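You operate a simulated robot arm through the tools that you are given. There is no shell and no other tool. Be economical: measure what you need, move in short steps, check, and stop when the job is done.

Carry out the task below with a simulated two-armed robot. There is one attempt and no reset: what you move stays moved.

Task
Bring the shallow pan to the trolley top and scrub off its burnt patch.
Fine: soap the pink pad at the soap dish, hold the pan while scrubbing, lay the pad back. What is to be rubbed or washed off counts as gone when no trace of it is left.
Where things are to end (x, y in the base frame): shallow pan within 0.06 m of [0.36, -1.04].
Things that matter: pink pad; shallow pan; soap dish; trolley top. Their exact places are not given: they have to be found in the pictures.

The check looks at the end state, three seconds after you hand in, the way a careful person would. Anything else that was tipped, shoved, dropped, spilled or broken makes it a failure.

Robot
Two 7-joint arms with two-finger parallel grippers on one trunk, on a base that drives. Base frame: it is fixed to the floor where the robot stands at the start and does not move with it; the origin is under the middle of the robot, x ahead of it, y to its left, z up; the surface under the hand at the start is at about z = 0.8. Units: m, rad, N and s.
The left shoulder is at the start at [0.07, 0.133, 1.201], the right one opposite. With the tool pointing down near the work surface each hand reaches from about 0.1 to 0.64 m from the robot's upright axis, wherever it stands, measured 20 degrees to its own side. Places, roughly: soap dish [0.6, -1, 0.8]; trolley top [0.5, -1, 0.8]. Payload 1.57 kg a hand.
The tool frame of a hand sits at the grasp point between the pads (the TCP): z along the fingers, y along the line on which they close. The tips reach 0.03 m beyond it. Largest opening 0.08 m; finger width 0.017, thickness 0.012; the body of the gripper, 0.04 by 0.082 m, starts 0.08 m behind the TCP.
Orientation is told as [roll, pitch, yaw] about the base's x, y, z axes, in that order, counted from this pose: with the fingers straight down and closing along the base's y, the tool's x points along the base's -x, its y along +y and its z along -z.

Tools
- The arms move only by the tool move_arm. It takes "left_rows", "right_rows" or both (then of equal length, played together; a hand with none holds still); each is a list of rows, each a list of 3 entries, a list of its own where there are three numbers: the shift along the base's x, y, z in cm, then the turn, a rotation vector about the base's x, y, z in rad, then the finger opening in cm, from 0 to 8. In form: [[[tx, ty, tz], [ax, ay, az], grip], ...]. A call has 1 to 10 rows; each row is the pose to reach, as a shift and turn from the pose commanded when the call began. Rows are played at 5 a second. More than 0.05 m and 0.15 rad between two rows, or a gripper value outside its range, and nothing of the call is played. Where a pose cannot be reached the arm comes as near as it can. A force on the tool above 40 N (or 10 N above the force at the start of the call, whichever is more), or a blocked arm, ends the call early, and 0.2 s more pass. The fingers move at their own pace (about 0.153 m/s each) and stop on an object; they squeeze with about 21 N. The grip force told is the motor's: it shows also when the fingers shut on nothing. Time passes only in rows, and 0.2 s behind the last, so rows that repeat a pose let the fingers close. The reply holds the time, the measured pose of the TCP, the force on the tool along the base axes, the opening and the grip force, in the units named above and with some noise, with the torque about the TCP (base axes, N m) and any sound that the robot's microphone picked up.
- Cameras (640 x 400 px; columns grow to the right, rows downward): "scene" is now at [0.1041, -0.0353, 1.4137]; the picture's right is [-0.51, -0.86, 0.00], its down [-0.70, 0.41, -0.58] and it looks along [0.50, -0.30, -0.81] (base axes); focal length 247 px, centre (320, 200). "left" rides on the left gripper at [0.072, 0.007, -0.122] in its tool frame; the picture's right is [-0.09, 1.00, 0.00], its down [-0.84, -0.08, -0.54] and it looks along [-0.54, -0.05, 0.84] (tool axes); focal length 238 px, centre (320, 200). "right" rides on the right gripper at [0.072, -0.007, -0.122] in its tool frame; the picture's right is [0.09, 1.00, 0.00], its down [-0.84, 0.08, -0.54] and it looks along [-0.54, 0.05, 0.84] (tool axes); focal length 238 px, centre (320, 200).
- capture(camera): a new picture of that camera. The clock stands still meanwhile.
- lift_body(by): slides the trunk up (or, below 0, down) by that many m; the arms and the scene camera ride with it, the base frame stays. It gives what a move gives, with no picture.
- steer(legs): drives the robot by 1 to 6 legs, each [ahead, left, turn to the left] in m, m and rad, along the robot's own axes; the way and the turn of a leg run together, so that a leg with both is an arc; at most 1.5 m and 3.142 rad a leg. The arms and the cameras ride along, it lands a little off, and it stops where it bumps. It gives what a move gives.
- turn_head(pan, tilt): turns the head with the scene camera to pan (to the left, within 1.501 rad either way) and tilt (down, from -0.506 to 1.204), counted from straight ahead of the robot. It gives what a move gives.
- locate(camera, pixels): for up to 12 pixels [column, row] of the newest picture of that camera ("zoom" is the newest enlarged one), the place [x, y, z] in the base frame of the surface seen there, good to about 0.002 m, but the place of the scene camera against the robot may be out by one fixed shift of up to 0.025 m in any direction. The clock stands still meanwhile.
- zoom(camera, box): a new picture of the part [left, top, right, bottom] of that camera's present view, enlarged. The clock stands still meanwhile.
- job_done(): hands the job in; it is judged then, once.

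Work in short steps. Measure before you move; look again where a grasp or a placing could have gone wrong, and mend it. You have 80 turns and 58 pictures in all, those below and enlarged ones among them. Open the grippers and draw the arms clear of the work before you hand the job in, unless the task says otherwise; then end with one line.

The tools are called after "Request:" by a JSON object that holds its "fn" and its "kwargs". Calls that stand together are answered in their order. move_arm: Moves the arms, as the interface text tells. Its arguments: {"type":"object","properties":{"left_rows":{"type":"array","items":{"type":"array"}},"right_rows":{"type":"array","items":{"type":"array"}}},"required":[]} The other tools are called the same way: lift_body (by) slides the trunk up or down; steer (legs) drives the base; turn_head (pan, tilt) turns the head that bears the scene camera; capture (camera) takes a picture; locate (camera, pixels) gives the place of the surface under pixels of a picture; zoom (camera, box) takes an enlarged picture of a part of a camera's view; job_done () hands the job in.

At the start:

```text
clock: 0.0
left_tcp_pos: [0.4482, -0.028, 1.1237]
left_orientation: [0.0, 0.001, -0.001]
left_contact_force: [-0.8, -0.3, -0.3]
left_wrist_torque: [-0.03, 0.03, 0.04]
left_opening: 0.0802
left_grip_force: 0.1
right_tcp_pos: [0.3216, -0.4323, 1.0674]
right_orientation: [0.002, 0.001, -0.002]
right_contact_force: [-0.7, 0.0, 0.2]
right_wrist_torque: [-0.03, -0.05, -0.06]
right_opening: 0.08
right_grip_force: 0.0
trunk travel left (down, up): [-0.775, 0.165]
robot x, y, heading: [0.0013, -0.0009, -0.005]
head pan, tilt: [-0.531, 0.946]
```

scene: 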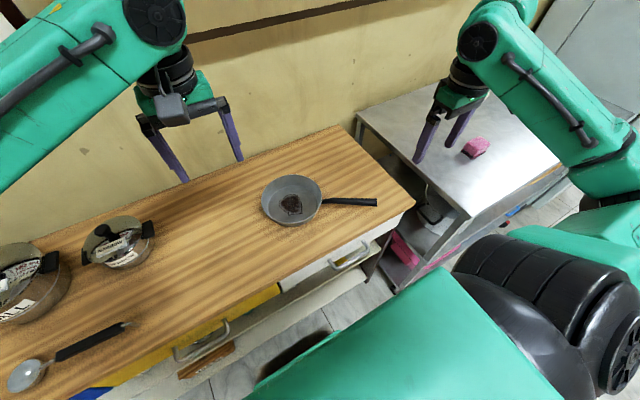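
right: 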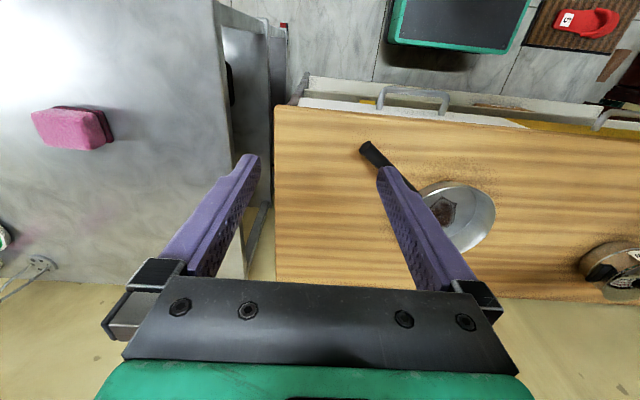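
left: 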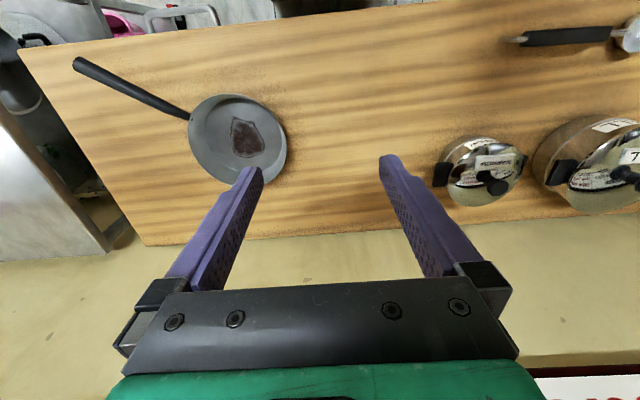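

The scene shows the pan at (291,200) with its handle to (376,202), and the pink pad at (476,147) on the trolley. I'll locate these and the trolley corners in the scene and wrist pictures.

Request:
{"fn": "locate", "kwargs": {"camera": "scene", "pixels": [[291, 205], [263, 205], [321, 200], [330, 201], [376, 202], [476, 144], [357, 113], [466, 215], [560, 165], [520, 120], [412, 203], [340, 128]]}}

Request:
{"fn": "locate", "kwargs": {"camera": "left", "pixels": [[243, 137], [190, 117], [76, 64], [130, 88], [238, 97], [285, 140], [200, 165]]}}

Request:
{"fn": "locate", "kwargs": {"camera": "right", "pixels": [[70, 128], [35, 118], [105, 125], [212, 10], [230, 270], [40, 262], [5, 235], [366, 148], [445, 210]]}}

Request:
{"fn": "turn_head", "kwargs": {"pan": -1.1, "tilt": 0.8}}

Request:
{"fn": "capture", "kwargs": {"camera": "scene"}}

```text
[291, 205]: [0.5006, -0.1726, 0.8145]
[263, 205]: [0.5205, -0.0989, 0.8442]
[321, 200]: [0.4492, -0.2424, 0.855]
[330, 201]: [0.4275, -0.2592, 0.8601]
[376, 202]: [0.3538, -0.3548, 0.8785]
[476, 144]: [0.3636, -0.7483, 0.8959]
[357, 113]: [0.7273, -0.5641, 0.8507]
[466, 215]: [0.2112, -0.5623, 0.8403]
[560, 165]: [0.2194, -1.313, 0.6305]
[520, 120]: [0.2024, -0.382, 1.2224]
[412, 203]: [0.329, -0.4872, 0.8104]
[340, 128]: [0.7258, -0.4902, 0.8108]
```

```text
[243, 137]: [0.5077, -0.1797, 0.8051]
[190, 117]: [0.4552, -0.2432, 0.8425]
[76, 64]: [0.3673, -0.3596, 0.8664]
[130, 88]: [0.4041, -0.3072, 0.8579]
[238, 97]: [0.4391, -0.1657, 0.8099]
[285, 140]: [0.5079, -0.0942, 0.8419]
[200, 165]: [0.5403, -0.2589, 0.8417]
```

```text
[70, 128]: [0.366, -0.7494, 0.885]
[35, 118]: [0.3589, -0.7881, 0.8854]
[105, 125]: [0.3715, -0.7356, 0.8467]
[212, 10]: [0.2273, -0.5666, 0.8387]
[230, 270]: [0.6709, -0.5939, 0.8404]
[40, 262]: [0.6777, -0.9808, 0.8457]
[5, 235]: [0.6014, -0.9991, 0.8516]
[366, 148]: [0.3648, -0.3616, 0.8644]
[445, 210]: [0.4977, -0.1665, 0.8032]
```

```text
clock: 1.0
left_tcp_pos: [0.4494, -0.0271, 1.1236]
left_orientation: [0.0, 0.001, 0.0]
left_contact_force: [0.9, -0.3, 0.4]
left_wrist_torque: [0.01, -0.05, -0.01]
left_opening: 0.0797
left_grip_force: 0.1
right_tcp_pos: [0.3227, -0.4329, 1.0684]
right_orientation: [0.0, 0.0, -0.001]
right_contact_force: [0.0, -0.4, 0.5]
right_wrist_torque: [0.03, 0.04, 0.0]
right_opening: 0.08
right_grip_force: 0.1
trunk travel left (down, up): [-0.775, 0.165]
robot x, y, heading: [0.0034, 0.0005, 0.003]
head pan, tilt: [-1.1, 0.799]
```

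```text
54 pictures are left
```

scene: 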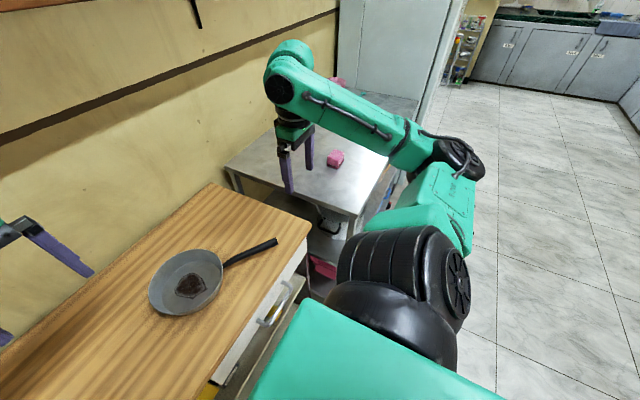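

Scene-camera readings differ from the wrist cameras by about (-0.01, +0.005, +0.012). I'll measure the trolley extents and the fridge, and zoom the left view on the pan handle.

Request:
{"fn": "locate", "kwargs": {"camera": "scene", "pixels": [[335, 158], [355, 212], [388, 162], [232, 168], [410, 105], [375, 90], [338, 81], [425, 100], [208, 190], [306, 236], [255, 330], [415, 85]]}}

Request:
{"fn": "zoom", "kwargs": {"camera": "left", "box": [50, 40, 300, 196]}}

```text
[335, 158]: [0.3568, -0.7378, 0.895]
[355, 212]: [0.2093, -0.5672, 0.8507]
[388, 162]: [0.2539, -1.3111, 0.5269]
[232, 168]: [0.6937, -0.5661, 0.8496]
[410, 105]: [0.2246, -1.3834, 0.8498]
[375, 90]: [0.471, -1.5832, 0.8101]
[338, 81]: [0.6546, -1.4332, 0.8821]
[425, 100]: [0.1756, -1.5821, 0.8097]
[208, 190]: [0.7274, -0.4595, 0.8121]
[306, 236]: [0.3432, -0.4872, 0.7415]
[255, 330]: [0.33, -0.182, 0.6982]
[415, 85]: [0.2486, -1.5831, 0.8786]
```

```text
2.56 times, centred on (175, 118) of left
```

zoom: 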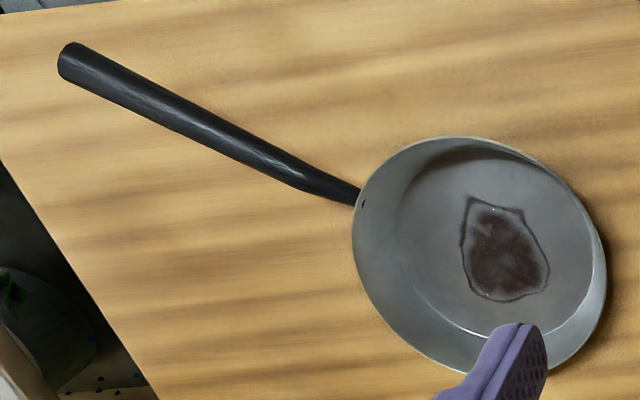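

The handle is about 2 cm wide. I'll locate points along it and its edges.

Request:
{"fn": "locate", "kwargs": {"camera": "zoom", "pixels": [[68, 60], [150, 100], [220, 135], [260, 154], [300, 176], [345, 192], [265, 142], [254, 166], [370, 190], [590, 300], [500, 250]]}}

```text
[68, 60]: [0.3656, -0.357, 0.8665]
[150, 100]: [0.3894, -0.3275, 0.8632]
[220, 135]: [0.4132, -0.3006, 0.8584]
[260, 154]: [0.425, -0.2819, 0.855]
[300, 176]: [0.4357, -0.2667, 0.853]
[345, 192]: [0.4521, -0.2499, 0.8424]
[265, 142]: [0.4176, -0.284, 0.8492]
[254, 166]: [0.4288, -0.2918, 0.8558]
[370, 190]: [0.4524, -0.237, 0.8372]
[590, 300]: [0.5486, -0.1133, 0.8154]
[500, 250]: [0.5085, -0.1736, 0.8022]
```

The grasp point is (0.426, -0.281, ~0.846), with a yaw of about +0.91. I'll first move the right hand above it.

Request:
{"fn": "move_arm", "kwargs": {"right_rows": [[[1.5, 2.2, -1], [0, 0, 0.13], 8], [[3, 4.4, -3], [0, 0, 0.26], 8], [[4.5, 6.6, -5], [0, 0, 0.39], 8], [[6, 8.8, -7], [0, 0, 0.52], 8], [[7.5, 11, -9], [0, 0, 0.65], 8], [[9, 13.2, -11], [0, 0, 0.78], 8], [[10.3, 15.2, -12], [0, 0, 0.908], 8], [[10.3, 15.2, -12], [0, 0, 0.908], 8]]}}

Request:
{"fn": "capture", "kwargs": {"camera": "right"}}

```text
clock: 2.8
left_tcp_pos: [0.4479, -0.0273, 1.1228]
left_orientation: [0.0, 0.0, 0.0]
left_contact_force: [-0.8, -0.7, -0.2]
left_wrist_torque: [-0.02, -0.01, 0.04]
left_opening: 0.0799
left_grip_force: 0.1
right_tcp_pos: [0.4229, -0.2813, 0.9483]
right_orientation: [0.001, -0.002, 0.909]
right_contact_force: [0.3, 1.1, 0.3]
right_wrist_torque: [0.02, -0.02, -0.01]
right_opening: 0.0801
right_grip_force: 0.0
trunk travel left (down, up): [-0.775, 0.165]
robot x, y, heading: [0.0021, 0.0023, -0.006]
head pan, tilt: [-1.1, 0.799]
```

```text
52 pictures are left
```

right: 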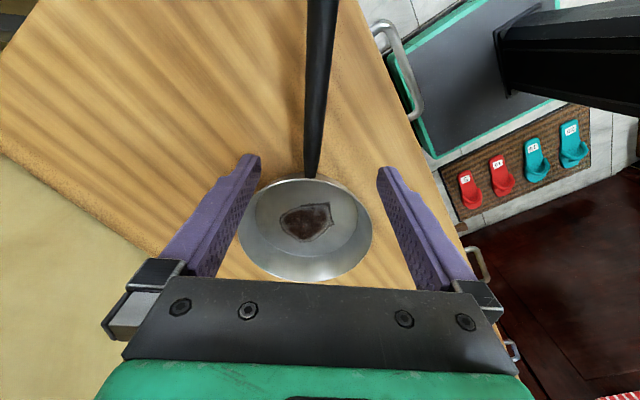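

The handle lies centred between the fingers, around column 315. I'll verify positions before lowering.

Request:
{"fn": "locate", "kwargs": {"camera": "right", "pixels": [[320, 40], [316, 100], [313, 140], [311, 170], [305, 222]]}}

```text
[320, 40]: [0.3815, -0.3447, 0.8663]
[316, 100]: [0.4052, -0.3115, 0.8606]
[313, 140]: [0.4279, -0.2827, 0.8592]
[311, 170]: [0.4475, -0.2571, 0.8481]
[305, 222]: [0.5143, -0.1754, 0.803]
```

That confirms the alignment. I'll lower onto the handle and close.

Request:
{"fn": "move_arm", "kwargs": {"right_rows": [[[0, 0, -4], [0, 0, 0], 8], [[0, 0, -8], [0, 0, 0], 8], [[0.2, 0, -10.0], [0, 0, 0], 8], [[0.2, 0, -10.0], [0, 0, 0], 0], [[0.2, 0, -10.0], [0, 0, 0], 0], [[0.2, 0, -10.0], [0, 0, 0], 0]]}}

```text
clock: 4.2
left_tcp_pos: [0.4488, -0.0279, 1.124]
left_orientation: [0.001, -0.001, -0.001]
left_contact_force: [-1.0, 1.0, 0.1]
left_wrist_torque: [0.02, 0.02, 0.02]
left_opening: 0.0802
left_grip_force: 0.0
right_tcp_pos: [0.4277, -0.2796, 0.8471]
right_orientation: [0.001, 0.0, 0.907]
right_contact_force: [0.6, -0.4, -0.8]
right_wrist_torque: [-0.09, 0.0, -0.03]
right_opening: 0.0216
right_grip_force: 21.4
trunk travel left (down, up): [-0.775, 0.165]
robot x, y, heading: [0.0006, 0.0004, -0.001]
head pan, tilt: [-1.1, 0.799]
```

The handle is gripped (opening 2.2 cm). I'll lift by 4 cm and look.

Request:
{"fn": "move_arm", "kwargs": {"right_rows": [[[0, 0, 1], [0, 0, 0], 0], [[0, 0, 2], [0, 0, 0], 0], [[0, 0, 4], [0, 0, 0], 0], [[0, 0, 4], [0, 0, 0], 0]]}}

Request:
{"fn": "capture", "kwargs": {"camera": "right"}}

```text
clock: 5.2
left_tcp_pos: [0.45, -0.0279, 1.1233]
left_orientation: [0.0, 0.0, 0.001]
left_contact_force: [-0.7, -0.2, 0.3]
left_wrist_torque: [0.01, -0.05, 0.0]
left_opening: 0.0801
left_grip_force: 0.2
right_tcp_pos: [0.4274, -0.2817, 0.8865]
right_orientation: [0.003, 0.002, 0.908]
right_contact_force: [0.5, -0.3, -2.1]
right_wrist_torque: [-0.16, 0.15, -0.01]
right_opening: 0.0214
right_grip_force: 21.7
trunk travel left (down, up): [-0.775, 0.165]
robot x, y, heading: [-0.0046, -0.0021, -0.0]
head pan, tilt: [-1.1, 0.799]
```

```text
51 pictures are left
```

right: 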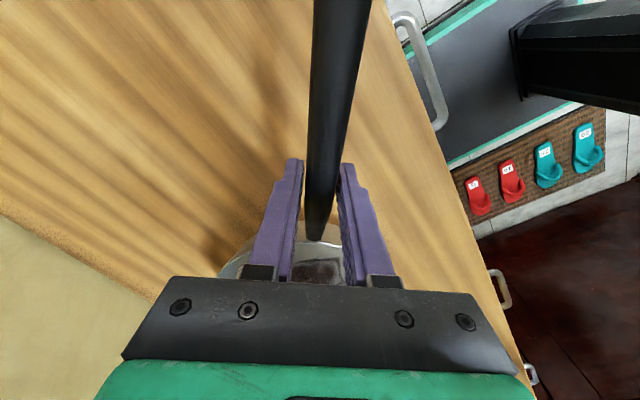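

The pan is held (about 2 N) and the handle is steady. I'll lift it further, move the left hand higher and look at the pan with the left camera before driving.

Request:
{"fn": "move_arm", "kwargs": {"right_rows": [[[0, 0, 4], [0, 0, 0], 0], [[0, 0, 8], [0, 0, 0], 0], [[0, 0, 11], [0, 0, 0], 0], [[0, 0, 11], [0, 0, 0], 0]]}}

Request:
{"fn": "capture", "kwargs": {"camera": "left"}}

Request:
{"fn": "locate", "kwargs": {"camera": "left", "pixels": [[243, 137], [215, 137], [270, 137], [243, 165], [243, 115]]}}

```text
clock: 6.2
left_tcp_pos: [0.4503, -0.0272, 1.1234]
left_orientation: [0.0, -0.001, 0.0]
left_contact_force: [0.0, 0.0, -0.6]
left_wrist_torque: [-0.02, -0.01, 0.01]
left_opening: 0.0802
left_grip_force: 0.1
right_tcp_pos: [0.4258, -0.2785, 0.9966]
right_orientation: [0.002, 0.0, 0.908]
right_contact_force: [0.8, 0.3, -1.7]
right_wrist_torque: [-0.13, 0.12, -0.02]
right_opening: 0.0214
right_grip_force: 21.0
trunk travel left (down, up): [-0.775, 0.165]
robot x, y, heading: [-0.0008, 0.0019, -0.001]
head pan, tilt: [-1.1, 0.799]
```

```text
50 pictures are left
```

left: 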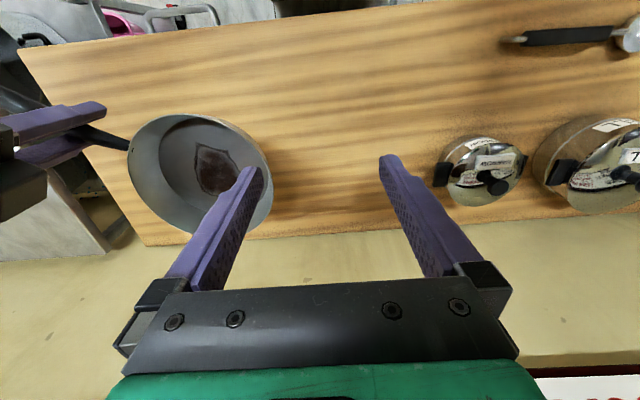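

```text
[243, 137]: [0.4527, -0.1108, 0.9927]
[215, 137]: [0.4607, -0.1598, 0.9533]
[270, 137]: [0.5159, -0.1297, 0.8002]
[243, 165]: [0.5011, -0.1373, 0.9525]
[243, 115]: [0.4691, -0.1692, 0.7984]
```

The pan hangs level, floor at z 0.953. I'll back away by 0.12 m and drive 0.98 m to the right, in front of the trolley.

Request:
{"fn": "steer", "kwargs": {"legs": [[-0.12, 0, 0], [0, -0.98, 0]]}}

Request:
{"fn": "turn_head", "kwargs": {"pan": 0.0, "tilt": 0.95}}

Request:
{"fn": "capture", "kwargs": {"camera": "scene"}}

Request:
{"fn": "capture", "kwargs": {"camera": "left"}}

```text
clock: 12.2
left_tcp_pos: [0.3357, -1.0088, 1.1238]
left_orientation: [0.0, -0.001, 0.011]
left_contact_force: [-0.4, -0.1, -0.7]
left_wrist_torque: [0.01, -0.02, -0.02]
left_opening: 0.08
left_grip_force: 0.1
right_tcp_pos: [0.3151, -1.2611, 0.9976]
right_orientation: [0.0, -0.001, 0.919]
right_contact_force: [-0.6, 0.1, -2.5]
right_wrist_torque: [-0.16, 0.09, -0.03]
right_opening: 0.0214
right_grip_force: 21.6
trunk travel left (down, up): [-0.775, 0.165]
robot x, y, heading: [-0.116, -0.9878, 0.016]
head pan, tilt: [-1.1, 0.799]
```

```text
clock: 13.5
left_tcp_pos: [0.3366, -1.0099, 1.124]
left_orientation: [0.0, 0.0, 0.012]
left_contact_force: [-1.2, -0.4, 0.0]
left_wrist_torque: [0.01, -0.03, 0.02]
left_opening: 0.0801
left_grip_force: 0.1
right_tcp_pos: [0.3152, -1.2632, 0.9976]
right_orientation: [0.0, 0.0, 0.92]
right_contact_force: [-0.3, 0.3, -1.9]
right_wrist_torque: [-0.12, 0.09, 0.02]
right_opening: 0.0215
right_grip_force: 20.4
trunk travel left (down, up): [-0.775, 0.165]
robot x, y, heading: [-0.1102, -0.9839, 0.015]
head pan, tilt: [0.0, 0.949]
```

```text
49 pictures are left
```

scene: 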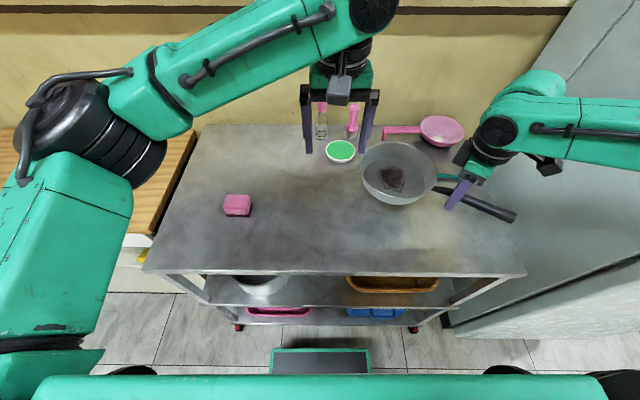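

```text
48 pictures are left
```

left: 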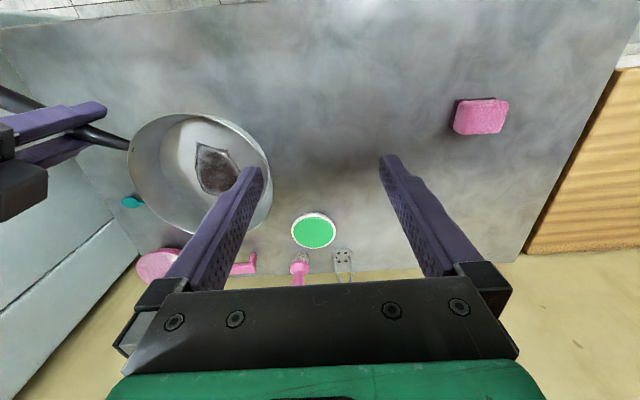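

The dish (green, 341,151) is on the trolley with bottles just behind it, and the pad is at (237,205). I'll locate these with both cameras.

Request:
{"fn": "locate", "kwargs": {"camera": "scene", "pixels": [[341, 152], [327, 152], [355, 152], [341, 140], [320, 130], [353, 125], [237, 205], [520, 270], [147, 265], [437, 130], [445, 177], [320, 352]]}}

Request:
{"fn": "locate", "kwargs": {"camera": "left", "pixels": [[313, 231], [292, 230], [335, 230], [314, 213], [313, 249], [299, 268], [343, 258], [482, 117], [132, 202], [250, 262]]}}

Request:
{"fn": "zoom", "kwargs": {"camera": "left", "box": [430, 80, 530, 142]}}

```text
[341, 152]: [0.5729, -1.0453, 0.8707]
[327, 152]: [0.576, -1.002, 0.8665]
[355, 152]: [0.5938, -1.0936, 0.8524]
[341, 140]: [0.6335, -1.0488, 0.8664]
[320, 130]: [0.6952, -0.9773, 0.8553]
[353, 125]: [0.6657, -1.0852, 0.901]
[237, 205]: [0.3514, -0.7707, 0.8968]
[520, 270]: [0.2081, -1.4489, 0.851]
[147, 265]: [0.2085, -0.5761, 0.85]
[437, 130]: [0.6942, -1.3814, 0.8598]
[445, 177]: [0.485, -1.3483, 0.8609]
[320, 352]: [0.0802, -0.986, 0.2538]
```

```text
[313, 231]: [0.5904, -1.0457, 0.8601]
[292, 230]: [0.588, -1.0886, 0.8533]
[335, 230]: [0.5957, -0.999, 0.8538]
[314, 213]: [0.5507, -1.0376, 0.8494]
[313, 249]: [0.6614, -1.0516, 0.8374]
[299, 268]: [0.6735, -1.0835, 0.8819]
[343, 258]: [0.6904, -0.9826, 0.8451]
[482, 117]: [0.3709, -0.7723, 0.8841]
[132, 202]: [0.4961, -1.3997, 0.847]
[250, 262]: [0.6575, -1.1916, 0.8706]
```

```text
6.40 times, centred on (480, 111) of left
```

zoom: 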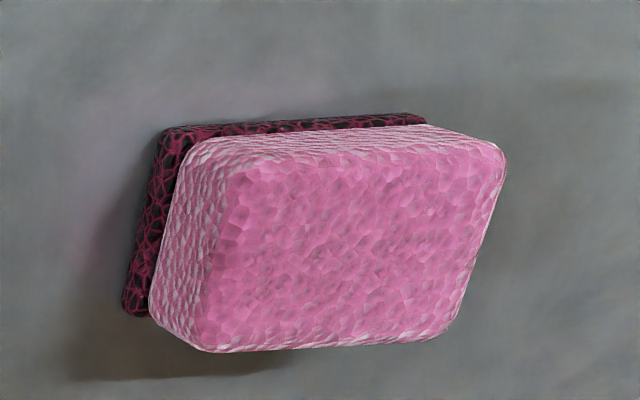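

I'll move the pan over its target (TCP to 0.28, -1.148) while the left hand swings over the pad at (0.371, -0.772). I'll also get the pad corners from the zoomed picture.

Request:
{"fn": "locate", "kwargs": {"camera": "zoom", "pixels": [[240, 170], [490, 150], [210, 340], [435, 330], [345, 250], [130, 305], [170, 135], [410, 120], [60, 60], [560, 60]]}}

Request:
{"fn": "move_arm", "kwargs": {"left_rows": [[[0.6, 4, 0], [0, 0, 0], 8], [[1.2, 8, 0], [0, 0, 0], 8], [[1.8, 12, 0], [0, 0, 0], 8], [[2.4, 16, 0], [0, 0, 0], 8], [[3, 20, 0], [0, 0, 0], 8], [[3.5, 23.8, 0], [0, 0, 0], 8], [[3.5, 23.8, 0], [0, 0, 0], 8]], "right_rows": [[[0, 0, 0], [0, 0, 0], 0], [[-0.5, 2, 0], [0, 0, 0], 0], [[-1, 4, 0], [0, 0, 0], 0], [[-1.8, 6, 0], [0, 0, 0], 0], [[-2.5, 8, 0], [0, 0, 0], 0], [[-3.5, 11.5, 0], [0, 0, 0], 0], [[-3.5, 11.5, 0], [0, 0, 0], 0]]}}

Request:
{"fn": "capture", "kwargs": {"camera": "scene"}}

```text
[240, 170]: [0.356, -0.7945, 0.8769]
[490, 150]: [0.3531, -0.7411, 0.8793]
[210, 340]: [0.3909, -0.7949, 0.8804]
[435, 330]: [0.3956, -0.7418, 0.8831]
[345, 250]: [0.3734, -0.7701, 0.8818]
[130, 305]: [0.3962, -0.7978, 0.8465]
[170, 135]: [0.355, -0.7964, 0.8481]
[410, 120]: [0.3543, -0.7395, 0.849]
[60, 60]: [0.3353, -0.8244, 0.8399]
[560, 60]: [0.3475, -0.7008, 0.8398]
```

```text
clock: 15.1
left_tcp_pos: [0.3688, -0.7723, 1.1258]
left_orientation: [0.002, 0.0, 0.012]
left_contact_force: [0.0, 0.1, 0.6]
left_wrist_torque: [0.05, -0.01, 0.02]
left_opening: 0.0798
left_grip_force: 0.0
right_tcp_pos: [0.2804, -1.149, 0.9962]
right_orientation: [0.002, 0.0, 0.919]
right_contact_force: [0.2, -1.1, -2.5]
right_wrist_torque: [-0.11, 0.12, 0.02]
right_opening: 0.0215
right_grip_force: 20.8
trunk travel left (down, up): [-0.775, 0.165]
robot x, y, heading: [-0.1124, -0.9855, 0.014]
head pan, tilt: [0.0, 0.949]
```

```text
46 pictures are left
```

scene: 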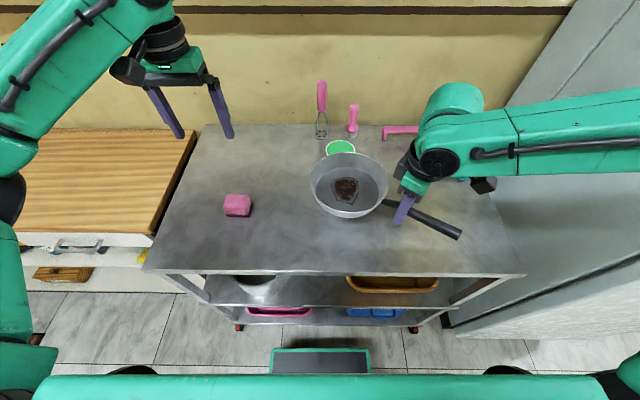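

The pan is over its spot. I'll lower it slowly about 11 cm onto the trolley (surface z 0.840).

Request:
{"fn": "move_arm", "kwargs": {"right_rows": [[[0, 0, -3], [0, 0, 0], 0], [[0, 0, -6], [0, 0, 0], 0], [[0, 0, -8], [0, 0, 0], 0], [[0, 0, -9.5], [0, 0, 0], 0], [[0, 0, -10.4], [0, 0, 0], 0], [[0, 0, -10.8], [0, 0, 0], 0], [[0, 0, -11], [0, 0, 0], 0], [[0, 0, -11], [0, 0, 0], 0]]}}

Request:
{"fn": "capture", "kwargs": {"camera": "scene"}}

Request:
{"fn": "capture", "kwargs": {"camera": "left"}}

```text
clock: 16.9
left_tcp_pos: [0.3681, -0.7715, 1.1269]
left_orientation: [0.0, 0.002, 0.012]
left_contact_force: [0.6, 0.0, 0.3]
left_wrist_torque: [0.01, 0.04, 0.0]
left_opening: 0.0801
left_grip_force: 0.1
right_tcp_pos: [0.2801, -1.1477, 0.8874]
right_orientation: [-0.002, -0.004, 0.919]
right_contact_force: [-0.2, -1.5, 8.8]
right_wrist_torque: [0.39, -0.32, 0.0]
right_opening: 0.0215
right_grip_force: 21.2
trunk travel left (down, up): [-0.775, 0.165]
robot x, y, heading: [-0.1131, -0.9857, 0.01]
head pan, tilt: [0.0, 0.949]
```

```text
45 pictures are left
```

scene: 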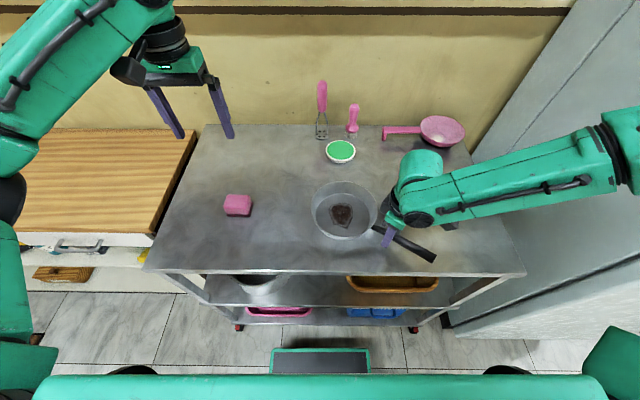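

```text
44 pictures are left
```

left: 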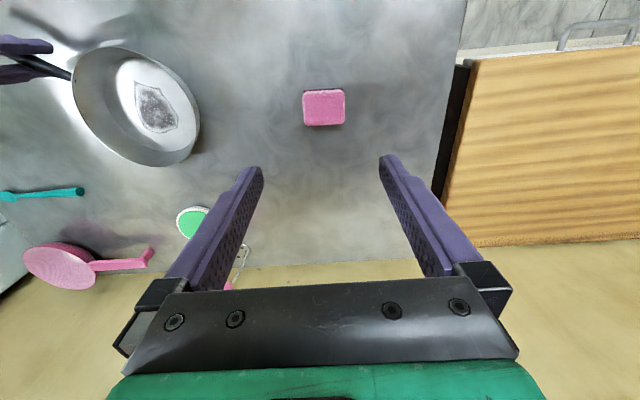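

The pan sits on the trolley (9 N down). I'll ease off, release and lift the right hand away; and refine the pad and pan position from the left view.

Request:
{"fn": "move_arm", "kwargs": {"right_rows": [[[0, 0, 0.1], [0, 0, 0], 0], [[0, 0, 0.1], [0, 0, 0], 4], [[0, 0, 0.1], [0, 0, 0], 8], [[0, 0, 0.1], [0, 0, 0], 8], [[0, 0, 4], [0, 0, 0], 8], [[0, 0, 8], [0, 0, 0], 8], [[0, 0, 12], [0, 0, 0], 8]]}}

Request:
{"fn": "locate", "kwargs": {"camera": "left", "pixels": [[306, 93], [342, 92], [307, 122], [342, 121], [323, 106], [75, 85], [198, 125], [120, 50], [165, 163], [155, 107], [195, 220]]}}

```text
clock: 18.5
left_tcp_pos: [0.3698, -0.7707, 1.1266]
left_orientation: [0.0, -0.001, 0.014]
left_contact_force: [-0.2, -0.6, -0.4]
left_wrist_torque: [-0.02, 0.01, 0.0]
left_opening: 0.0798
left_grip_force: 0.0
right_tcp_pos: [0.278, -1.147, 1.0089]
right_orientation: [0.0, 0.002, 0.921]
right_contact_force: [-0.2, 0.1, 0.0]
right_wrist_torque: [-0.02, 0.02, -0.02]
right_opening: 0.0799
right_grip_force: 0.2
trunk travel left (down, up): [-0.775, 0.165]
robot x, y, heading: [-0.1123, -0.9909, 0.017]
head pan, tilt: [0.0, 0.949]
```

```text
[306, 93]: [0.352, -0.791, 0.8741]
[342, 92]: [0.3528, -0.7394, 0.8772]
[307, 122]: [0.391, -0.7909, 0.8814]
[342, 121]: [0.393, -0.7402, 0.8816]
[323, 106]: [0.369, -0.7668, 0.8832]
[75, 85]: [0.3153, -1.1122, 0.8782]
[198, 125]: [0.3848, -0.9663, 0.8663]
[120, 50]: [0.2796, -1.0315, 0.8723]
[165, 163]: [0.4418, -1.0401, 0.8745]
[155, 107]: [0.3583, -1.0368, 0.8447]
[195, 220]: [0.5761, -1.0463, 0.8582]
```

The pan is centred at about (0.36, -1.04). The pad is centred at (0.371, -0.766); I'll descend on it with the left hand and grip.

Request:
{"fn": "move_arm", "kwargs": {"left_rows": [[[0.1, 0.3, -5], [0, 0, 0], 8], [[0.2, 0.5, -10], [0, 0, 0], 8], [[0.2, 0.5, -15], [0, 0, 0], 8], [[0.2, 0.5, -20], [0, 0, 0], 8], [[0.2, 0.5, -23], [0, 0, 0], 8], [[0.2, 0.5, -24.4], [0, 0, 0], 8], [[0.2, 0.5, -24.4], [0, 0, 0], 5], [[0.2, 0.5, -24.4], [0, 0, 0], 4], [[0.2, 0.5, -24.4], [0, 0, 0], 4]]}}

Request:
{"fn": "capture", "kwargs": {"camera": "left"}}

```text
clock: 20.5
left_tcp_pos: [0.373, -0.7681, 0.8783]
left_orientation: [0.001, 0.0, 0.011]
left_contact_force: [0.3, 0.2, -0.9]
left_wrist_torque: [0.03, 0.04, 0.01]
left_opening: 0.0614
left_grip_force: 21.0
right_tcp_pos: [0.2788, -1.1482, 1.006]
right_orientation: [-0.001, -0.002, 0.919]
right_contact_force: [-0.1, -0.3, 0.2]
right_wrist_torque: [-0.02, 0.04, 0.01]
right_opening: 0.08
right_grip_force: 0.1
trunk travel left (down, up): [-0.775, 0.165]
robot x, y, heading: [-0.1142, -0.9919, 0.009]
head pan, tilt: [0.0, 0.949]
```

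```text
43 pictures are left
```

left: 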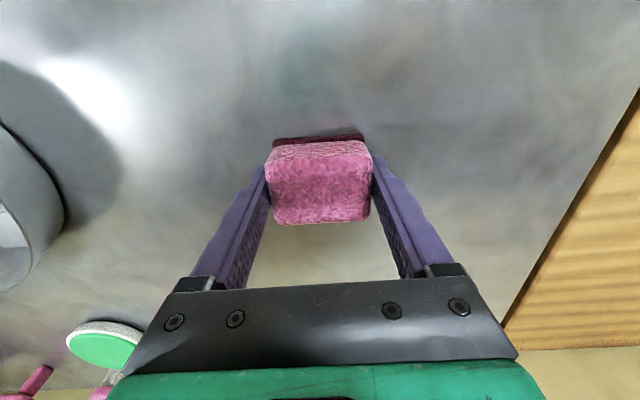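

The pad is gripped (opening 6.1 cm). I'll lift it and drive forward 0.09 m to bring the dish within reach.

Request:
{"fn": "move_arm", "kwargs": {"left_rows": [[[0, 0, 4], [0, 0, 0], 4], [[0, 0, 8], [0, 0, 0], 4], [[0, 0, 12], [0, 0, 0], 4]]}}

Request:
{"fn": "steer", "kwargs": {"legs": [[0.09, 0, 0]]}}

Request:
{"fn": "capture", "kwargs": {"camera": "scene"}}

Request:
{"fn": "capture", "kwargs": {"camera": "left"}}

```text
clock: 21.3
left_tcp_pos: [0.3721, -0.7684, 1.0031]
left_orientation: [-0.001, 0.001, 0.014]
left_contact_force: [0.3, 0.7, -0.8]
left_wrist_torque: [-0.02, 0.01, -0.01]
left_opening: 0.0614
left_grip_force: 21.1
right_tcp_pos: [0.2786, -1.1489, 1.0064]
right_orientation: [-0.001, 0.0, 0.919]
right_contact_force: [-0.4, -1.0, 0.7]
right_wrist_torque: [0.03, 0.0, -0.01]
right_opening: 0.0799
right_grip_force: 0.0
trunk travel left (down, up): [-0.775, 0.165]
robot x, y, heading: [-0.1104, -0.9846, 0.017]
head pan, tilt: [0.0, 0.949]
```

```text
clock: 22.4
left_tcp_pos: [0.4608, -0.7683, 1.003]
left_orientation: [0.001, -0.002, 0.011]
left_contact_force: [0.4, -0.2, -0.6]
left_wrist_torque: [0.01, 0.01, 0.03]
left_opening: 0.0613
left_grip_force: 21.4
right_tcp_pos: [0.3655, -1.1468, 1.0068]
right_orientation: [-0.002, -0.001, 0.92]
right_contact_force: [0.7, 0.0, -0.8]
right_wrist_torque: [0.01, 0.03, -0.02]
right_opening: 0.0802
right_grip_force: 0.0
trunk travel left (down, up): [-0.775, 0.165]
robot x, y, heading: [-0.0265, -0.9872, 0.011]
head pan, tilt: [0.0, 0.949]
```

```text
42 pictures are left
```

scene: 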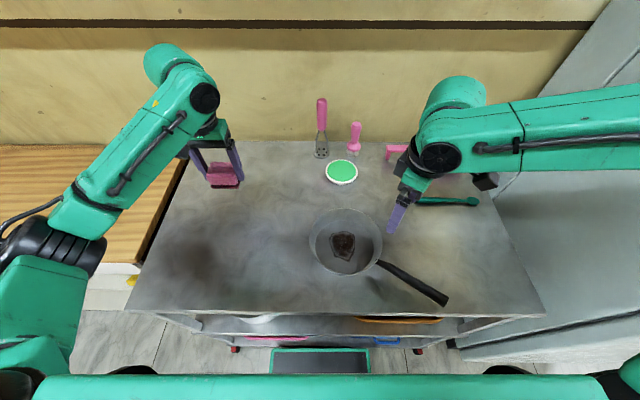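

```text
41 pictures are left
```

left: 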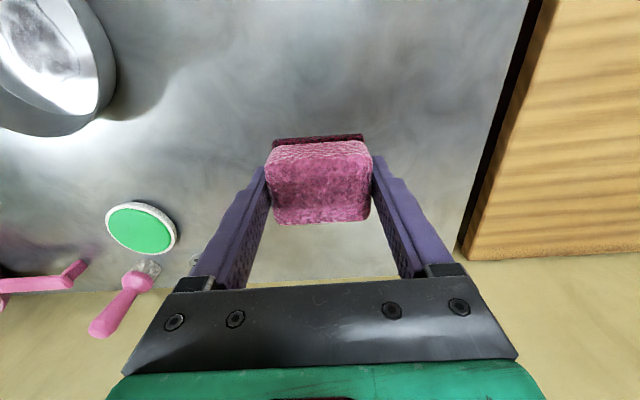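

I'll measure the dish and the leaning pink tools precisely.

Request:
{"fn": "locate", "kwargs": {"camera": "left", "pixels": [[141, 229], [106, 222], [176, 232], [140, 203], [148, 268], [135, 282], [105, 322], [75, 275]]}}

Request:
{"fn": "locate", "kwargs": {"camera": "scene", "pixels": [[341, 172], [341, 183], [321, 102], [321, 125], [321, 150], [355, 126], [354, 148], [341, 240]]}}

```text
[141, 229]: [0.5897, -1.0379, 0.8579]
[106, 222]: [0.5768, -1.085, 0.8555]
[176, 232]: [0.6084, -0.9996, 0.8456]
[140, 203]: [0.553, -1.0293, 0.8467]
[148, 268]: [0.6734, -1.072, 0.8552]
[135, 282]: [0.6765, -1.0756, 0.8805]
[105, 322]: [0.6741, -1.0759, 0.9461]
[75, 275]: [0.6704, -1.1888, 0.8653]
```

```text
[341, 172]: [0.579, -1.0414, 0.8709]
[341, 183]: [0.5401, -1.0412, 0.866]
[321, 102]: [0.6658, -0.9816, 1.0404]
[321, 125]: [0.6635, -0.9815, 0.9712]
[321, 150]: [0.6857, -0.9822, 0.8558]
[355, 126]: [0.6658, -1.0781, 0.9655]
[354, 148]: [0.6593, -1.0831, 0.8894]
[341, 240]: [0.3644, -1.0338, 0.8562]
```

The tools stand at (0.675, -0.98) and (0.675, -1.076), behind the dish at (0.593, -1.04, 0.858). I'll move the left hand above the near half of the dish (x 0.58) while the right hand makes room.

Request:
{"fn": "move_arm", "kwargs": {"left_rows": [[[0, 0, 0], [0, 0, 0], 4], [[1, -4.2, 0], [0, 0, 0], 4], [[2, -8.4, 0], [0, 0, 0], 4], [[4, -12.6, 0], [0, 0, 0], 4], [[6, -16.8, 0], [0, 0, 0], 4], [[8, -21, 0], [0, 0, 0], 4], [[10, -25, 0], [0, 0, 0], 4], [[11.9, -27.2, 0], [0, 0, 0], 4], [[11.9, -27.2, 0], [0, 0, 0], 4]], "right_rows": [[[-3, -3, 0], [0, 0, 0], 8], [[-6, -6, 0], [0, 0, 0], 8], [[-8, -8, 0], [0, 0, 0], 8], [[-8, -8, 0], [0, 0, 0], 8], [[-8, -8, 0], [0, 0, 0], 8], [[-8, -8, 0], [0, 0, 0], 8], [[-8, -8, 0], [0, 0, 0], 8], [[-8, -8, 0], [0, 0, 0], 8], [[-8, -8, 0], [0, 0, 0], 8]]}}

Request:
{"fn": "capture", "kwargs": {"camera": "scene"}}

Request:
{"fn": "capture", "kwargs": {"camera": "left"}}

```text
clock: 24.4
left_tcp_pos: [0.5484, -1.0041, 1.0047]
left_orientation: [0.001, -0.004, 0.008]
left_contact_force: [1.1, -0.1, -0.7]
left_wrist_torque: [-0.01, 0.01, 0.0]
left_opening: 0.0614
left_grip_force: 20.9
left hand out of reach, approached as far as the arm can: row 7, 8, 9
right_tcp_pos: [0.3115, -1.2274, 1.0124]
right_orientation: [-0.001, -0.001, 0.917]
right_contact_force: [-0.9, 0.6, 0.0]
right_wrist_torque: [0.02, 0.02, 0.05]
right_opening: 0.08
right_grip_force: 0.0
right hand out of reach, approached as far as the arm can: row 3, 4, 5, 6, 7, 8, 9
trunk travel left (down, up): [-0.775, 0.165]
robot x, y, heading: [-0.0186, -0.9918, 0.014]
head pan, tilt: [0.0, 0.949]
```

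```text
40 pictures are left
```

scene: 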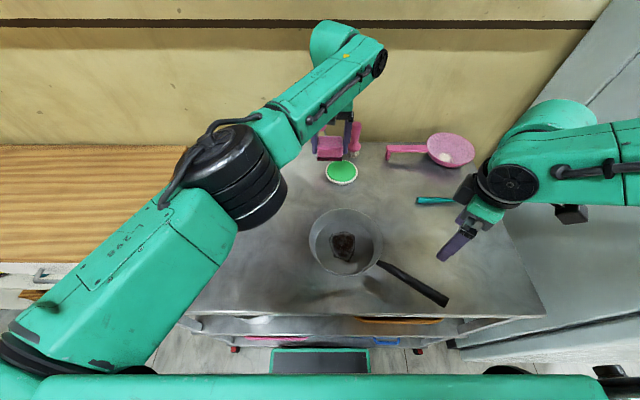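

```text
39 pictures are left
```

left: 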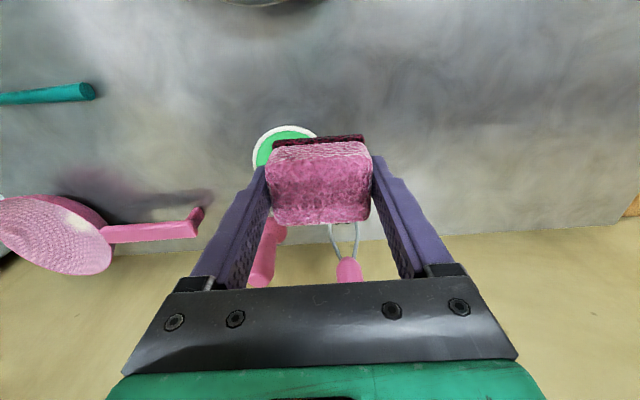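

The arm falls short because it's reaching across the body. I'll measure the clearance between the base front and the trolley, to see how far I can still drive forward.

Request:
{"fn": "locate", "kwargs": {"camera": "scene", "pixels": [[320, 348], [275, 350], [368, 350], [235, 349], [415, 351], [330, 338], [445, 340], [205, 330], [290, 330], [400, 320], [135, 369], [320, 380]]}}

Request:
{"fn": "zoom", "kwargs": {"camera": "scene", "box": [180, 280, 500, 400]}}

```text
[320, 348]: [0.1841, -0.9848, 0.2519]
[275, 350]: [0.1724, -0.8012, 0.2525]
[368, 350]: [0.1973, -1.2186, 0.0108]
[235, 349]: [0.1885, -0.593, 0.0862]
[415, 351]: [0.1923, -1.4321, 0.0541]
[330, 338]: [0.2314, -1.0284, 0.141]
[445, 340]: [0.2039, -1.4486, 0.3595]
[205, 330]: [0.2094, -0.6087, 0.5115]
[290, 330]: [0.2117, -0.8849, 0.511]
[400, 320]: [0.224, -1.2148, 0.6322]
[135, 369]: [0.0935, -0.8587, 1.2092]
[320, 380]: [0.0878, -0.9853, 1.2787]
```

```text
2.00 times, centred on (340, 340) of scene
```

zoom: 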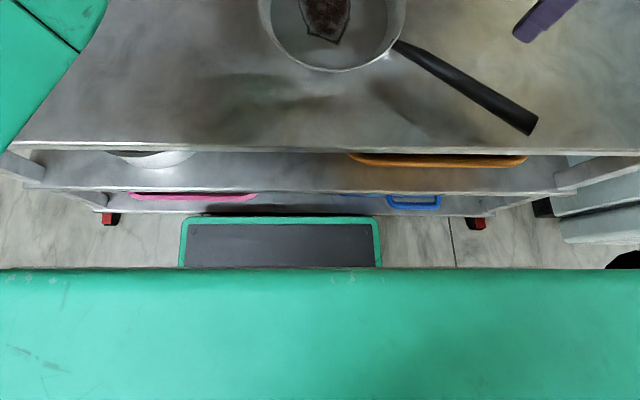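

Only about 2 cm of forward clearance, so I need to shift right instead to line the left shoulder up. I'll check the right-arm elbow clearance from the fridge first.

Request:
{"fn": "turn_head", "kwargs": {"pan": -1.0, "tilt": 0.6}}

Request:
{"fn": "capture", "kwargs": {"camera": "scene"}}

Request:
{"fn": "locate", "kwargs": {"camera": "scene", "pixels": [[320, 30], [450, 30], [500, 100], [320, 200], [400, 200], [250, 150], [560, 250], [450, 300], [200, 60]]}}

```text
clock: 25.6
left_tcp_pos: [0.5492, -1.0038, 1.004]
left_orientation: [0.001, -0.002, 0.011]
left_contact_force: [0.7, 0.0, -1.0]
left_wrist_torque: [-0.03, 0.0, 0.0]
left_opening: 0.0612
left_grip_force: 21.4
right_tcp_pos: [0.3101, -1.2272, 1.0134]
right_orientation: [0.001, 0.001, 0.917]
right_contact_force: [-0.3, 0.4, -0.4]
right_wrist_torque: [0.0, 0.03, -0.03]
right_opening: 0.0801
right_grip_force: 0.0
trunk travel left (down, up): [-0.775, 0.165]
robot x, y, heading: [-0.0235, -0.9873, 0.005]
head pan, tilt: [-1.0, 0.6]
```

```text
37 pictures are left
```

scene: 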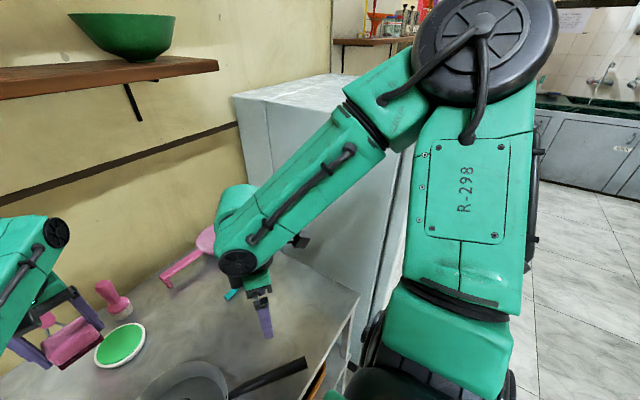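

```text
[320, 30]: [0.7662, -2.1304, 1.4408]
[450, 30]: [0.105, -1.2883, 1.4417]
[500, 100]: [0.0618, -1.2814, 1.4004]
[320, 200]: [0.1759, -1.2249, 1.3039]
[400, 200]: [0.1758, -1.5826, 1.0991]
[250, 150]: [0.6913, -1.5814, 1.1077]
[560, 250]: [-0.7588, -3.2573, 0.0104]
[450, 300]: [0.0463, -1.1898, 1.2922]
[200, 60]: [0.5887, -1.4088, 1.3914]
```

The right elbow is high at (0.1, -1.29, 1.44), and the fridge face is at y -1.58, so a 0.17 m shift is safe. I'll pull both hands in slightly, then shift the base right by 0.17.

Request:
{"fn": "move_arm", "kwargs": {"left_rows": [[[-4, 0, 0], [0, 0, 0], 4], [[-8, 2, 0], [0, 0, 0], 4], [[-8, 2, 0], [0, 0, 0], 4]], "right_rows": [[[1, 3, 0], [0, 0, 0], 8], [[2, 6, 0], [0, 0, 0], 8], [[2, 6, 0], [0, 0, 0], 8]]}}

Request:
{"fn": "steer", "kwargs": {"legs": [[0.005, -0.17, 0]]}}

Request:
{"fn": "turn_head", "kwargs": {"pan": 0.0, "tilt": 0.9}}

Request:
{"fn": "capture", "kwargs": {"camera": "scene"}}

Request:
{"fn": "capture", "kwargs": {"camera": "left"}}

```text
clock: 26.4
left_tcp_pos: [0.5467, -1.0046, 1.0044]
left_orientation: [-0.001, -0.004, 0.011]
left_contact_force: [0.4, 0.3, -0.7]
left_wrist_torque: [-0.01, -0.01, -0.02]
left_opening: 0.0611
left_grip_force: 20.7
left hand out of reach, approached as far as the arm can: row 1, 2, 3
right_tcp_pos: [0.3309, -1.1676, 1.0105]
right_orientation: [0.001, -0.001, 0.917]
right_contact_force: [1.2, 0.1, -0.1]
right_wrist_torque: [0.01, 0.01, -0.04]
right_opening: 0.0799
right_grip_force: 0.1
trunk travel left (down, up): [-0.775, 0.165]
robot x, y, heading: [-0.0274, -0.9863, 0.009]
head pan, tilt: [-1.0, 0.6]
```

```text
clock: 27.9
left_tcp_pos: [0.5538, -1.1699, 1.0032]
left_orientation: [-0.003, -0.002, 0.007]
left_contact_force: [-0.3, -0.4, -0.2]
left_wrist_torque: [-0.01, 0.03, -0.02]
left_opening: 0.0611
left_grip_force: 21.0
right_tcp_pos: [0.3374, -1.3321, 1.0116]
right_orientation: [-0.006, 0.003, 0.916]
right_contact_force: [0.0, 0.1, -0.2]
right_wrist_torque: [0.01, 0.03, 0.01]
right_opening: 0.0803
right_grip_force: 0.1
trunk travel left (down, up): [-0.775, 0.165]
robot x, y, heading: [-0.0181, -1.1553, 0.008]
head pan, tilt: [-1.0, 0.6]
```

```text
clock: 29.2
left_tcp_pos: [0.5552, -1.1729, 1.0041]
left_orientation: [0.001, -0.003, 0.007]
left_contact_force: [0.0, -0.2, -0.7]
left_wrist_torque: [0.0, 0.0, 0.01]
left_opening: 0.0613
left_grip_force: 20.6
right_tcp_pos: [0.3381, -1.3352, 1.0102]
right_orientation: [0.0, 0.002, 0.917]
right_contact_force: [-1.2, 0.0, -0.4]
right_wrist_torque: [-0.01, 0.02, -0.04]
right_opening: 0.0801
right_grip_force: 0.0
trunk travel left (down, up): [-0.775, 0.165]
robot x, y, heading: [-0.0176, -1.1502, 0.001]
head pan, tilt: [0.0, 0.901]
```

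```text
36 pictures are left
```

scene: 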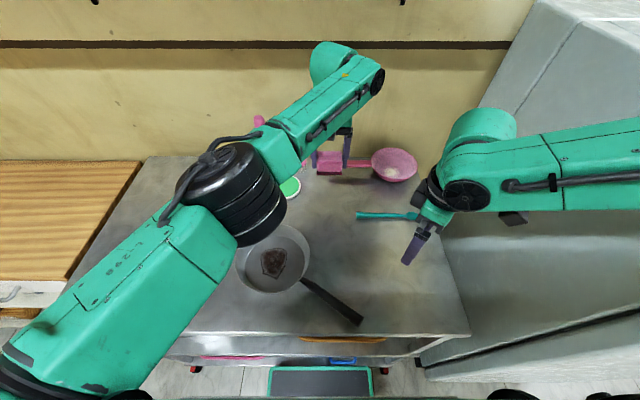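

```text
35 pictures are left
```

left: 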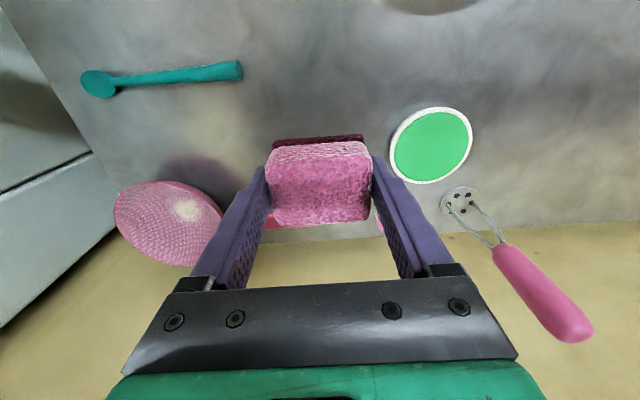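

The left hand hangs at (0.555, -1.173); the dish is now to its left. I'll move it +y in small steps.

Request:
{"fn": "move_arm", "kwargs": {"left_rows": [[[0, 3, 0], [0, 0, 0], 4], [[0, 6, 0], [0, 0, 0], 4], [[0, 9, 0], [0, 0, 0], 4], [[0, 9, 0], [0, 0, 0], 4]]}}

```text
clock: 30.2
left_tcp_pos: [0.5557, -1.0811, 1.0065]
left_orientation: [-0.002, -0.001, 0.006]
left_contact_force: [-0.1, 0.1, 0.2]
left_wrist_torque: [0.03, -0.02, 0.0]
left_opening: 0.0611
left_grip_force: 21.7
right_tcp_pos: [0.3391, -1.3351, 1.0099]
right_orientation: [0.0, -0.001, 0.915]
right_contact_force: [-0.4, -0.7, 0.4]
right_wrist_torque: [-0.03, 0.01, 0.03]
right_opening: 0.08
right_grip_force: 0.1
trunk travel left (down, up): [-0.775, 0.165]
robot x, y, heading: [-0.0159, -1.1527, 0.007]
head pan, tilt: [0.0, 0.901]
```

That worked. I'll re-locate the dish from the last left picture, and go to (0.58, -1.04) at a lower height.

Request:
{"fn": "locate", "kwargs": {"camera": "left", "pixels": [[431, 146], [395, 155], [471, 140], [431, 109], [431, 180], [460, 200], [545, 295]]}}

Request:
{"fn": "move_arm", "kwargs": {"left_rows": [[[1, 2, -1], [0, 0, 0], 4], [[2, 4, -3], [0, 0, 0], 4], [[2.5, 4.2, -5], [0, 0, 0], 4], [[2.5, 4.2, -7], [0, 0, 0], 4], [[2.5, 4.2, -7], [0, 0, 0], 4]]}}

Request:
{"fn": "capture", "kwargs": {"camera": "left"}}

Request:
{"fn": "capture", "kwargs": {"camera": "scene"}}

```text
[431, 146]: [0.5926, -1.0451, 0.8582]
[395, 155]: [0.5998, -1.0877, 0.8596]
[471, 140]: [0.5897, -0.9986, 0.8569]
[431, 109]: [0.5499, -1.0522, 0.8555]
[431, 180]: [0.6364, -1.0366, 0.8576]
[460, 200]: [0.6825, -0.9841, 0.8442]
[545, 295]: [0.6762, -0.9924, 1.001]
```

```text
clock: 31.4
left_tcp_pos: [0.5813, -1.0404, 0.9324]
left_orientation: [-0.002, -0.003, 0.008]
left_contact_force: [-0.3, 0.9, -0.2]
left_wrist_torque: [-0.03, 0.01, 0.04]
left_opening: 0.0612
left_grip_force: 21.3
right_tcp_pos: [0.3369, -1.3338, 1.0107]
right_orientation: [-0.001, 0.0, 0.917]
right_contact_force: [-0.2, 0.7, -0.4]
right_wrist_torque: [0.05, -0.02, -0.03]
right_opening: 0.0797
right_grip_force: 0.0
trunk travel left (down, up): [-0.775, 0.165]
robot x, y, heading: [-0.0206, -1.1544, 0.006]
head pan, tilt: [0.0, 0.901]
```

```text
34 pictures are left
```

left: 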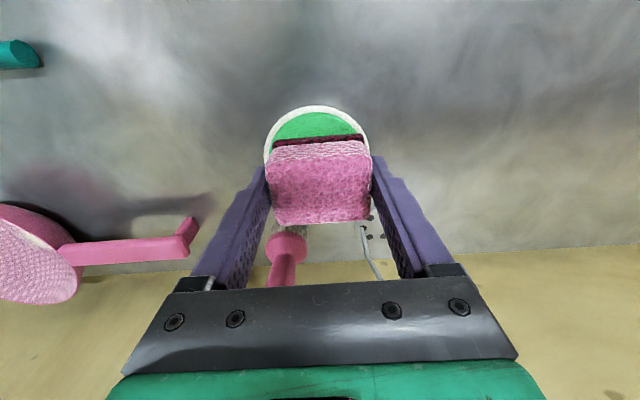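

```text
33 pictures are left
```

scene: 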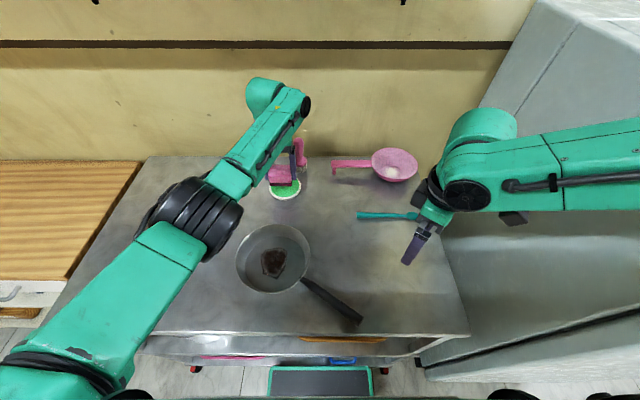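

The pad is above the dish. I'll lower it gently onto the soap (contact expected near TCP z 0.896).

Request:
{"fn": "move_arm", "kwargs": {"left_rows": [[[0.6, -0.3, -2], [0, 0, 0], 4], [[0.6, -0.3, -3.2], [0, 0, 0], 4], [[0.6, -0.3, -3.6], [0, 0, 0], 4], [[0.6, -0.3, -3.8], [0, 0, 0], 4], [[0.6, -0.3, -3.8], [0, 0, 0], 4]]}}

```text
clock: 32.6
left_tcp_pos: [0.586, -1.0434, 0.8986]
left_orientation: [-0.002, -0.004, 0.008]
left_contact_force: [2.7, 0.7, 7.1]
left_wrist_torque: [0.06, 0.01, -0.02]
left_opening: 0.0614
left_grip_force: 21.5
left hand out of reach, approached as far as the arm can: row 2
right_tcp_pos: [0.3388, -1.3341, 1.011]
right_orientation: [0.0, 0.0, 0.916]
right_contact_force: [-0.2, 0.1, -0.4]
right_wrist_torque: [0.01, 0.01, 0.03]
right_opening: 0.0798
right_grip_force: 0.0
trunk travel left (down, up): [-0.775, 0.165]
robot x, y, heading: [-0.0156, -1.1535, 0.012]
head pan, tilt: [0.0, 0.901]
```

Contact at 7 N. I'll make a tiny rub, lift, and check.

Request:
{"fn": "move_arm", "kwargs": {"left_rows": [[[0, 0.3, 0.1], [0, 0, 0], 4], [[0, -0.3, 0.1], [0, 0, 0], 4], [[0, 0.3, 0.1], [0, 0, 0], 4], [[0, 0, 0.1], [0, 0, 0], 4], [[0, 0, 2], [0, 0, 0], 4], [[-1, 0, 5], [0, 0, 0], 4], [[-5, 0, 9], [0, 0, 0], 4], [[-9, 0, 9], [0, 0, 0], 4]]}}

Request:
{"fn": "capture", "kwargs": {"camera": "left"}}

Request:
{"fn": "capture", "kwargs": {"camera": "scene"}}

```text
refused: row 7 steps farther than a row can; nothing moved
```

```text
32 pictures are left
```

left: 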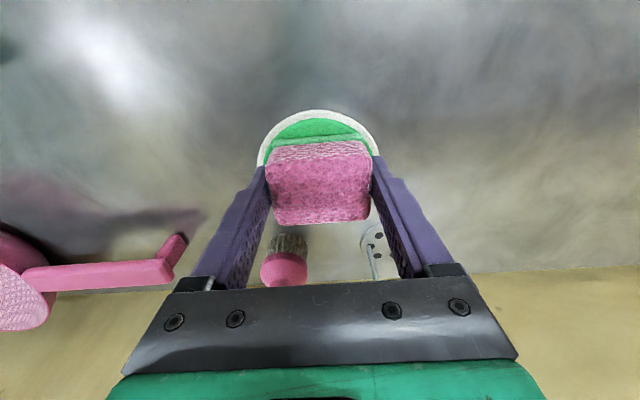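

```text
31 pictures are left
```

scene: 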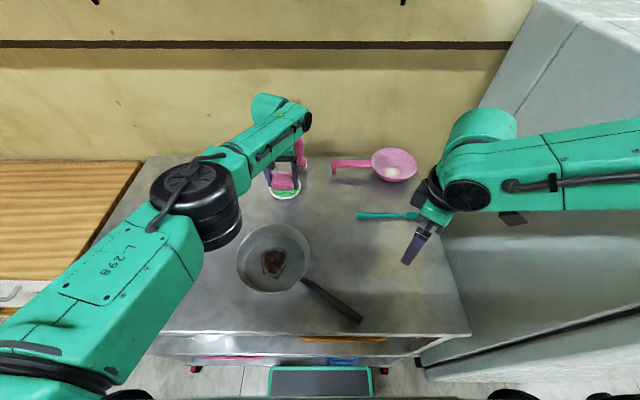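

One row was too long, so nothing moved; the pad is resting on the soap. I'll retry with shorter steps.

Request:
{"fn": "move_arm", "kwargs": {"left_rows": [[[0, 0.3, 0.1], [0, 0, 0], 4], [[0, -0.3, 0.1], [0, 0, 0], 4], [[0, 0.3, 0.1], [0, 0, 0], 4], [[0, 0, 0.1], [0, 0, 0], 4], [[0, 0, 2], [0, 0, 0], 4], [[-1, 0, 5], [0, 0, 0], 4], [[-4, 0, 7.5], [0, 0, 0], 4], [[-7, 0, 9], [0, 0, 0], 4], [[-10, 0, 9], [0, 0, 0], 4]]}}

Request:
{"fn": "capture", "kwargs": {"camera": "left"}}

```text
clock: 34.6
left_tcp_pos: [0.5814, -1.0421, 0.926]
left_orientation: [0.0, -0.004, 0.006]
left_contact_force: [1.5, -0.1, -0.2]
left_wrist_torque: [-0.03, 0.03, -0.02]
left_opening: 0.0612
left_grip_force: 20.7
left hand out of reach, approached as far as the arm can: row 6, 7, 8, 9
right_tcp_pos: [0.3365, -1.3352, 1.0118]
right_orientation: [0.001, -0.001, 0.914]
right_contact_force: [0.6, 0.2, 0.1]
right_wrist_torque: [0.02, -0.01, 0.03]
right_opening: 0.08
right_grip_force: 0.0
trunk travel left (down, up): [-0.775, 0.165]
robot x, y, heading: [-0.0183, -1.1539, 0.01]
head pan, tilt: [0.0, 0.901]
```

```text
30 pictures are left
```

left: 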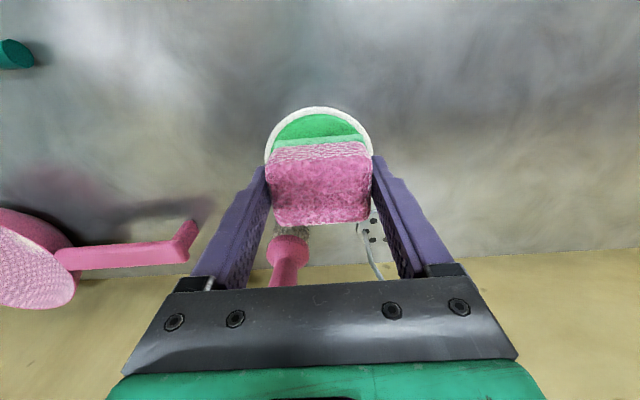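

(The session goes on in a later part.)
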